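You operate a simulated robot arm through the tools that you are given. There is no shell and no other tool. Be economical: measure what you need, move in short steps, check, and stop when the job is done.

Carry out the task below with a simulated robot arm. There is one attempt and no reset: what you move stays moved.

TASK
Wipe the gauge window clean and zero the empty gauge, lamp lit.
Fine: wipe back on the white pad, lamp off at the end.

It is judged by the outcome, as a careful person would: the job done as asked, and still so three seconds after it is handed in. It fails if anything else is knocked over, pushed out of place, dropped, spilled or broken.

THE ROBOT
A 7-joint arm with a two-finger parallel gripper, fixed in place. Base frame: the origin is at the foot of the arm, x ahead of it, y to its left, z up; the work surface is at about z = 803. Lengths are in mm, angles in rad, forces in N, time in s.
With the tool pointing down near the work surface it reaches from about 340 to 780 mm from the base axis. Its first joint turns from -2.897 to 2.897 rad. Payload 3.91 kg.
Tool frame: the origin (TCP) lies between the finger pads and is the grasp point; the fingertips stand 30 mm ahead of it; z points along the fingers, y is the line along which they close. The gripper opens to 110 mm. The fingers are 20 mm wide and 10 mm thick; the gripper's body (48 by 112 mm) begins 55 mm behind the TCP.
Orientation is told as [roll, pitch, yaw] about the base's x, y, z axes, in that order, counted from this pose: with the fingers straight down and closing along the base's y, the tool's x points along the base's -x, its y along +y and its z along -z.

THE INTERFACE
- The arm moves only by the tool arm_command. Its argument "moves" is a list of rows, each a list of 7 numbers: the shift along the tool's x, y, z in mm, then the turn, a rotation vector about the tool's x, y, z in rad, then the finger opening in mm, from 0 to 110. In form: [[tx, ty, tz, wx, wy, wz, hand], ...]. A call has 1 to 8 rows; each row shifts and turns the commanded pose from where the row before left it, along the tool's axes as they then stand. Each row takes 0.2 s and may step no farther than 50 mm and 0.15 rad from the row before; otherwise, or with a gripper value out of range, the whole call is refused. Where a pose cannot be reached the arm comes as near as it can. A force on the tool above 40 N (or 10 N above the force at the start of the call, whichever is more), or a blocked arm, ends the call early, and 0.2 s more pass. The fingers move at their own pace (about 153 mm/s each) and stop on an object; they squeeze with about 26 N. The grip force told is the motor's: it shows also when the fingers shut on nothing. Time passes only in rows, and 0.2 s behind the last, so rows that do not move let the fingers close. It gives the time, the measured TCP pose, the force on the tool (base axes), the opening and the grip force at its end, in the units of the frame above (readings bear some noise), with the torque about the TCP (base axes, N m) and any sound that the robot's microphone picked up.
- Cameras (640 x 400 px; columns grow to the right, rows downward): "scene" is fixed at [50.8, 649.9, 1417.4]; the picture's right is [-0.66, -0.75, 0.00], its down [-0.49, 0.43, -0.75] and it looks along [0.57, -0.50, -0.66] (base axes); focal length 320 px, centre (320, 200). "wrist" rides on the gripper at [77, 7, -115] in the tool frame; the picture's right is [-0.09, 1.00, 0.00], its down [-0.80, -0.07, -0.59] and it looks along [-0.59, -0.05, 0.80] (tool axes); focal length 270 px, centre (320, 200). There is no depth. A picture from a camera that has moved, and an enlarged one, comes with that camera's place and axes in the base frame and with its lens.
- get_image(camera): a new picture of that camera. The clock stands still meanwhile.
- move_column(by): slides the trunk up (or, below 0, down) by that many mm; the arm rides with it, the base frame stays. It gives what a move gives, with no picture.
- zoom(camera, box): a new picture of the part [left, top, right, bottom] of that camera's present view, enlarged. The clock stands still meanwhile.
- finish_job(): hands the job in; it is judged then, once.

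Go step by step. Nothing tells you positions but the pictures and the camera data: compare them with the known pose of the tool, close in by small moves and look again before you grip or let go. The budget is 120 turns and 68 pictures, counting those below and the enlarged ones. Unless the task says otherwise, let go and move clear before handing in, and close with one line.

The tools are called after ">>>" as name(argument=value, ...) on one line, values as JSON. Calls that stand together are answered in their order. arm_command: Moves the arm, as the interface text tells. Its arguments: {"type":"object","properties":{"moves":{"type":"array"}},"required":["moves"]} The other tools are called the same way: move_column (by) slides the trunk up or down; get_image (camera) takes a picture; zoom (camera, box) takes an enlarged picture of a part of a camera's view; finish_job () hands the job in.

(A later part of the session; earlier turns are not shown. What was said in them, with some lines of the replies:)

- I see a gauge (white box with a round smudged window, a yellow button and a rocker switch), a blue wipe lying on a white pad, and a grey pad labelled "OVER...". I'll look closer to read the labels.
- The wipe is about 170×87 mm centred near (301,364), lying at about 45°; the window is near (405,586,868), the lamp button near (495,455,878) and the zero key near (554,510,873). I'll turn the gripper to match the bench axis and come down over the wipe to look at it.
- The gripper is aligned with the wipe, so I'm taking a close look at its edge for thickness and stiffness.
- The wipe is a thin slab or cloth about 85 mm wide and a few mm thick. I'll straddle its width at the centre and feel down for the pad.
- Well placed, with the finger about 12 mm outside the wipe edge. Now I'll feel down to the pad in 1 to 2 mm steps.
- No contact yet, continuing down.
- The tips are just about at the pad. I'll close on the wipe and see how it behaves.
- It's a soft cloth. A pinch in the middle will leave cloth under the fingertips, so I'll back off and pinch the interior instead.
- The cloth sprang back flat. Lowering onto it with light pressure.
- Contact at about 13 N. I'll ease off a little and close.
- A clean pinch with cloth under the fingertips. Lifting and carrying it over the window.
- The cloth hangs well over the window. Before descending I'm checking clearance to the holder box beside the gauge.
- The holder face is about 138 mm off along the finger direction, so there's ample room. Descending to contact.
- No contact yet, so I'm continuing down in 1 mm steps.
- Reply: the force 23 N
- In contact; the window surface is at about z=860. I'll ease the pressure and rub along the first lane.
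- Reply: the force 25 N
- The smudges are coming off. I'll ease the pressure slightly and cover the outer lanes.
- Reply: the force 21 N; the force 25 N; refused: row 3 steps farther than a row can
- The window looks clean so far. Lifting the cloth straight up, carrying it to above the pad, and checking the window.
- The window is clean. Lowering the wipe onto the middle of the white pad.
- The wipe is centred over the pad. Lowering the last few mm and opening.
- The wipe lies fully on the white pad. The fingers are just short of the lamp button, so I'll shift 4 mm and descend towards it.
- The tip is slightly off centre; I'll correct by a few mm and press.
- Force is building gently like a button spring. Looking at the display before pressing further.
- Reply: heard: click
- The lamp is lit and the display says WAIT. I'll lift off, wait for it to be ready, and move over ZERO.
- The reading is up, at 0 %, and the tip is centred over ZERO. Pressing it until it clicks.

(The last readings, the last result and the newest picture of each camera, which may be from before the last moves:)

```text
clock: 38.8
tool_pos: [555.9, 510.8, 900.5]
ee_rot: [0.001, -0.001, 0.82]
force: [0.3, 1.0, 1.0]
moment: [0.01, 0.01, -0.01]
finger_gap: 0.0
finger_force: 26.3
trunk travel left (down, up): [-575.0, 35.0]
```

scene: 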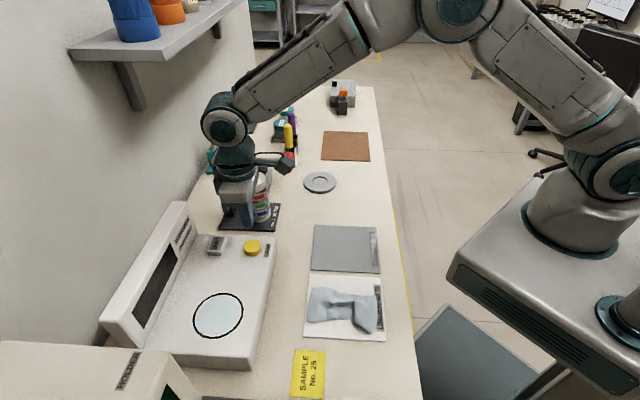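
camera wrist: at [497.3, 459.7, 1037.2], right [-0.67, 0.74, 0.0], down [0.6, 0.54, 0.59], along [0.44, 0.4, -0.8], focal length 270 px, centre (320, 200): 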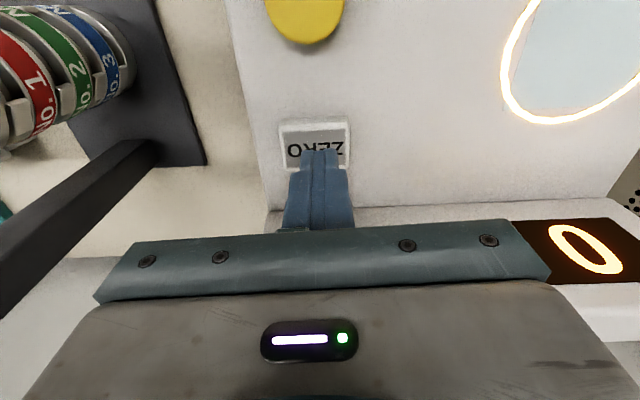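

>>> arm_command(moves=[[0, 0, 1, 0, 0, 0, 0], [0, 0, 1, 0, 0, 0, 0]])

>>> arm_command(moves=[[0, 0, 1, 0, 0, 0, 0], [0, 0, 1, 0, 0, 0, 0]])

>>> zoom(camera="scene", box=[100, 180, 300, 380])

```text
clock: 39.4
tool_pos: [555.8, 510.3, 898.5]
ee_rot: [0.0, 0.001, 0.82]
force: [0.6, 0.1, 1.8]
moment: [0.0, -0.03, -0.03]
finger_gap: 0.0
finger_force: 26.0
trunk travel left (down, up): [-575.0, 35.0]
```

```text
clock: 40.0
tool_pos: [555.0, 509.6, 897.0]
ee_rot: [0.0, 0.001, 0.82]
force: [1.2, -0.4, 3.0]
moment: [-0.01, -0.05, -0.01]
finger_gap: 0.2
finger_force: 25.9
trunk travel left (down, up): [-575.0, 35.0]
heard: click
```

```text
2.00 times, centred on (200, 280) of scene
camera zoom: at [50.8, 649.9, 1417.4], right [-0.66, -0.75, 0.0], down [-0.49, 0.43, -0.75], along [0.57, -0.5, -0.66], focal length 640 px, centre (560, 40)
```

zoom: 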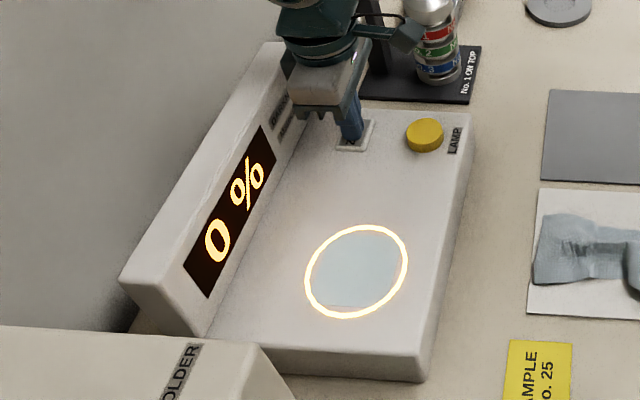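

It clicked with the reading at 0 %. Lifting off and checking the display and label before switching the lamp off.

>>> arm_command(moves=[[0, 0, -25, 0, 0, 0, 0], [0, 0, -25, 0, 0, 0, 0], [40.8, 0, 0, 0, 0, 0, 0], [40.8, 0, 0, 0, 0, 0, 0]])

>>> zoom(camera="scene", box=[130, 195, 230, 295])

```text
clock: 41.0
tool_pos: [499.5, 452.3, 947.9]
ee_rot: [-0.002, -0.003, 0.821]
force: [0.3, 0.7, 0.2]
moment: [0.01, -0.03, -0.01]
finger_gap: 0.0
finger_force: 26.5
trunk travel left (down, up): [-575.0, 35.0]
```

```text
4.00 times, centred on (180, 245) of scene
camera zoom: at [50.8, 649.9, 1417.4], right [-0.66, -0.75, 0.0], down [-0.49, 0.43, -0.75], along [0.57, -0.5, -0.66], focal length 1281 px, centre (880, 20)
```

zoom: 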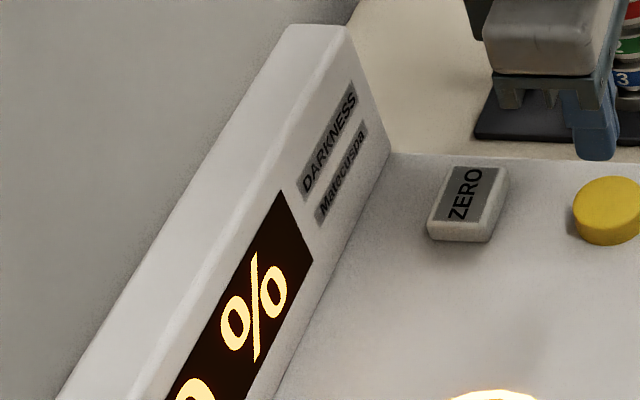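

The gauge is zeroed with the lamp lit. Now pressing LAMP again at the same spot to switch it off.

>>> arm_command(moves=[[0, 0, 30, 0, 0, 0, 0], [0, 0, 10, 0, 0, 0, 0], [0, 0, 4, 0, 0, 0, 0], [0, 0, 2, 0, 0, 0, 0], [0, 0, 2, 0, 0, 0, 0]])

>>> arm_command(moves=[[0, 0, 1, 0, 0, 0, 0], [0, 0, 1, 0, 0, 0, 0]])

```text
clock: 42.2
tool_pos: [500.0, 451.7, 898.2]
ee_rot: [-0.001, -0.001, 0.82]
force: [0.6, 2.1, 1.0]
moment: [0.07, 0.0, -0.01]
finger_gap: 0.0
finger_force: 25.5
trunk travel left (down, up): [-575.0, 35.0]
```

```text
clock: 42.8
tool_pos: [499.2, 450.7, 896.2]
ee_rot: [0.0, 0.0, 0.822]
force: [-0.1, 0.0, 2.3]
moment: [0.03, 0.02, 0.04]
finger_gap: 0.0
finger_force: 25.7
trunk travel left (down, up): [-575.0, 35.0]
heard: click
```

Click heard. Lifting clear and checking everything.

>>> arm_command(moves=[[0, 0, -30, 0, 0, 0, 0], [0, 0, -45, 0, 0, 0, 0], [0, 0, -45, 0, 0, 0, 0], [0, 0, -45, 0, 0, 0, 20], [0, 0, 0, 0, 0, 0, 20]])

>>> get_image(camera="scene")

>>> zoom(camera="scene", box=[100, 190, 400, 400])

```text
clock: 44.0
tool_pos: [501.9, 451.6, 1060.5]
ee_rot: [0.0, 0.0, 0.82]
force: [-0.2, -0.5, -0.4]
moment: [-0.03, 0.01, -0.01]
finger_gap: 19.9
finger_force: 0.0
trunk travel left (down, up): [-575.0, 35.0]
```

```text
28 pictures are left
```

scene: 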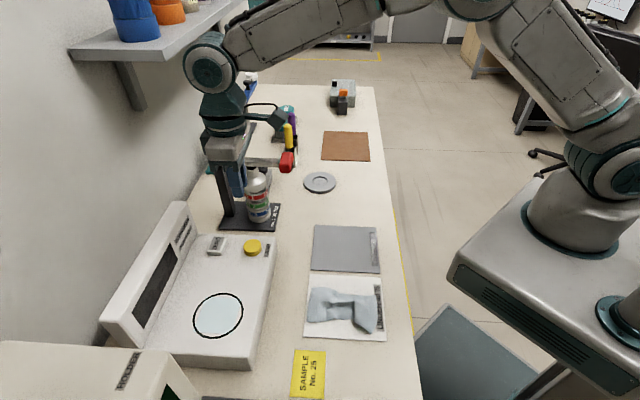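

```text
1.90 times, centred on (250, 295) of scene
camera zoom: at [50.8, 649.9, 1417.4], right [-0.66, -0.75, 0.0], down [-0.49, 0.43, -0.75], along [0.57, -0.5, -0.66], focal length 610 px, centre (453, 19)
```

zoom: 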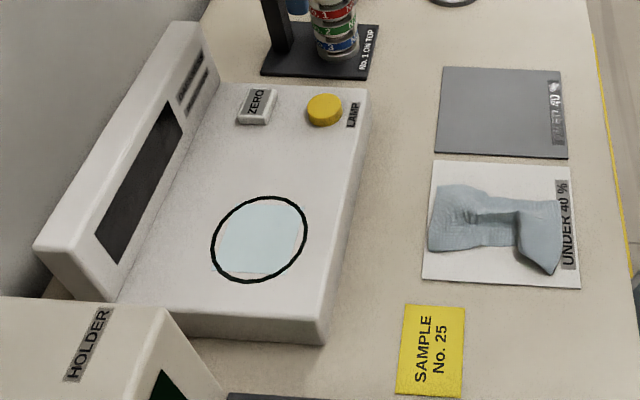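

The window is clean, the lamp and display are off, the wipe is on the white pad, and nothing else has moved. Handing the job in.

>>> finish_job()

```text
The job is handed in.
```

I wiped the gauge window clean and zeroed the empty gauge with the lamp lit (it read 0 %), then put the wipe back on the white pad, a little crumpled, and switched the lamp off.
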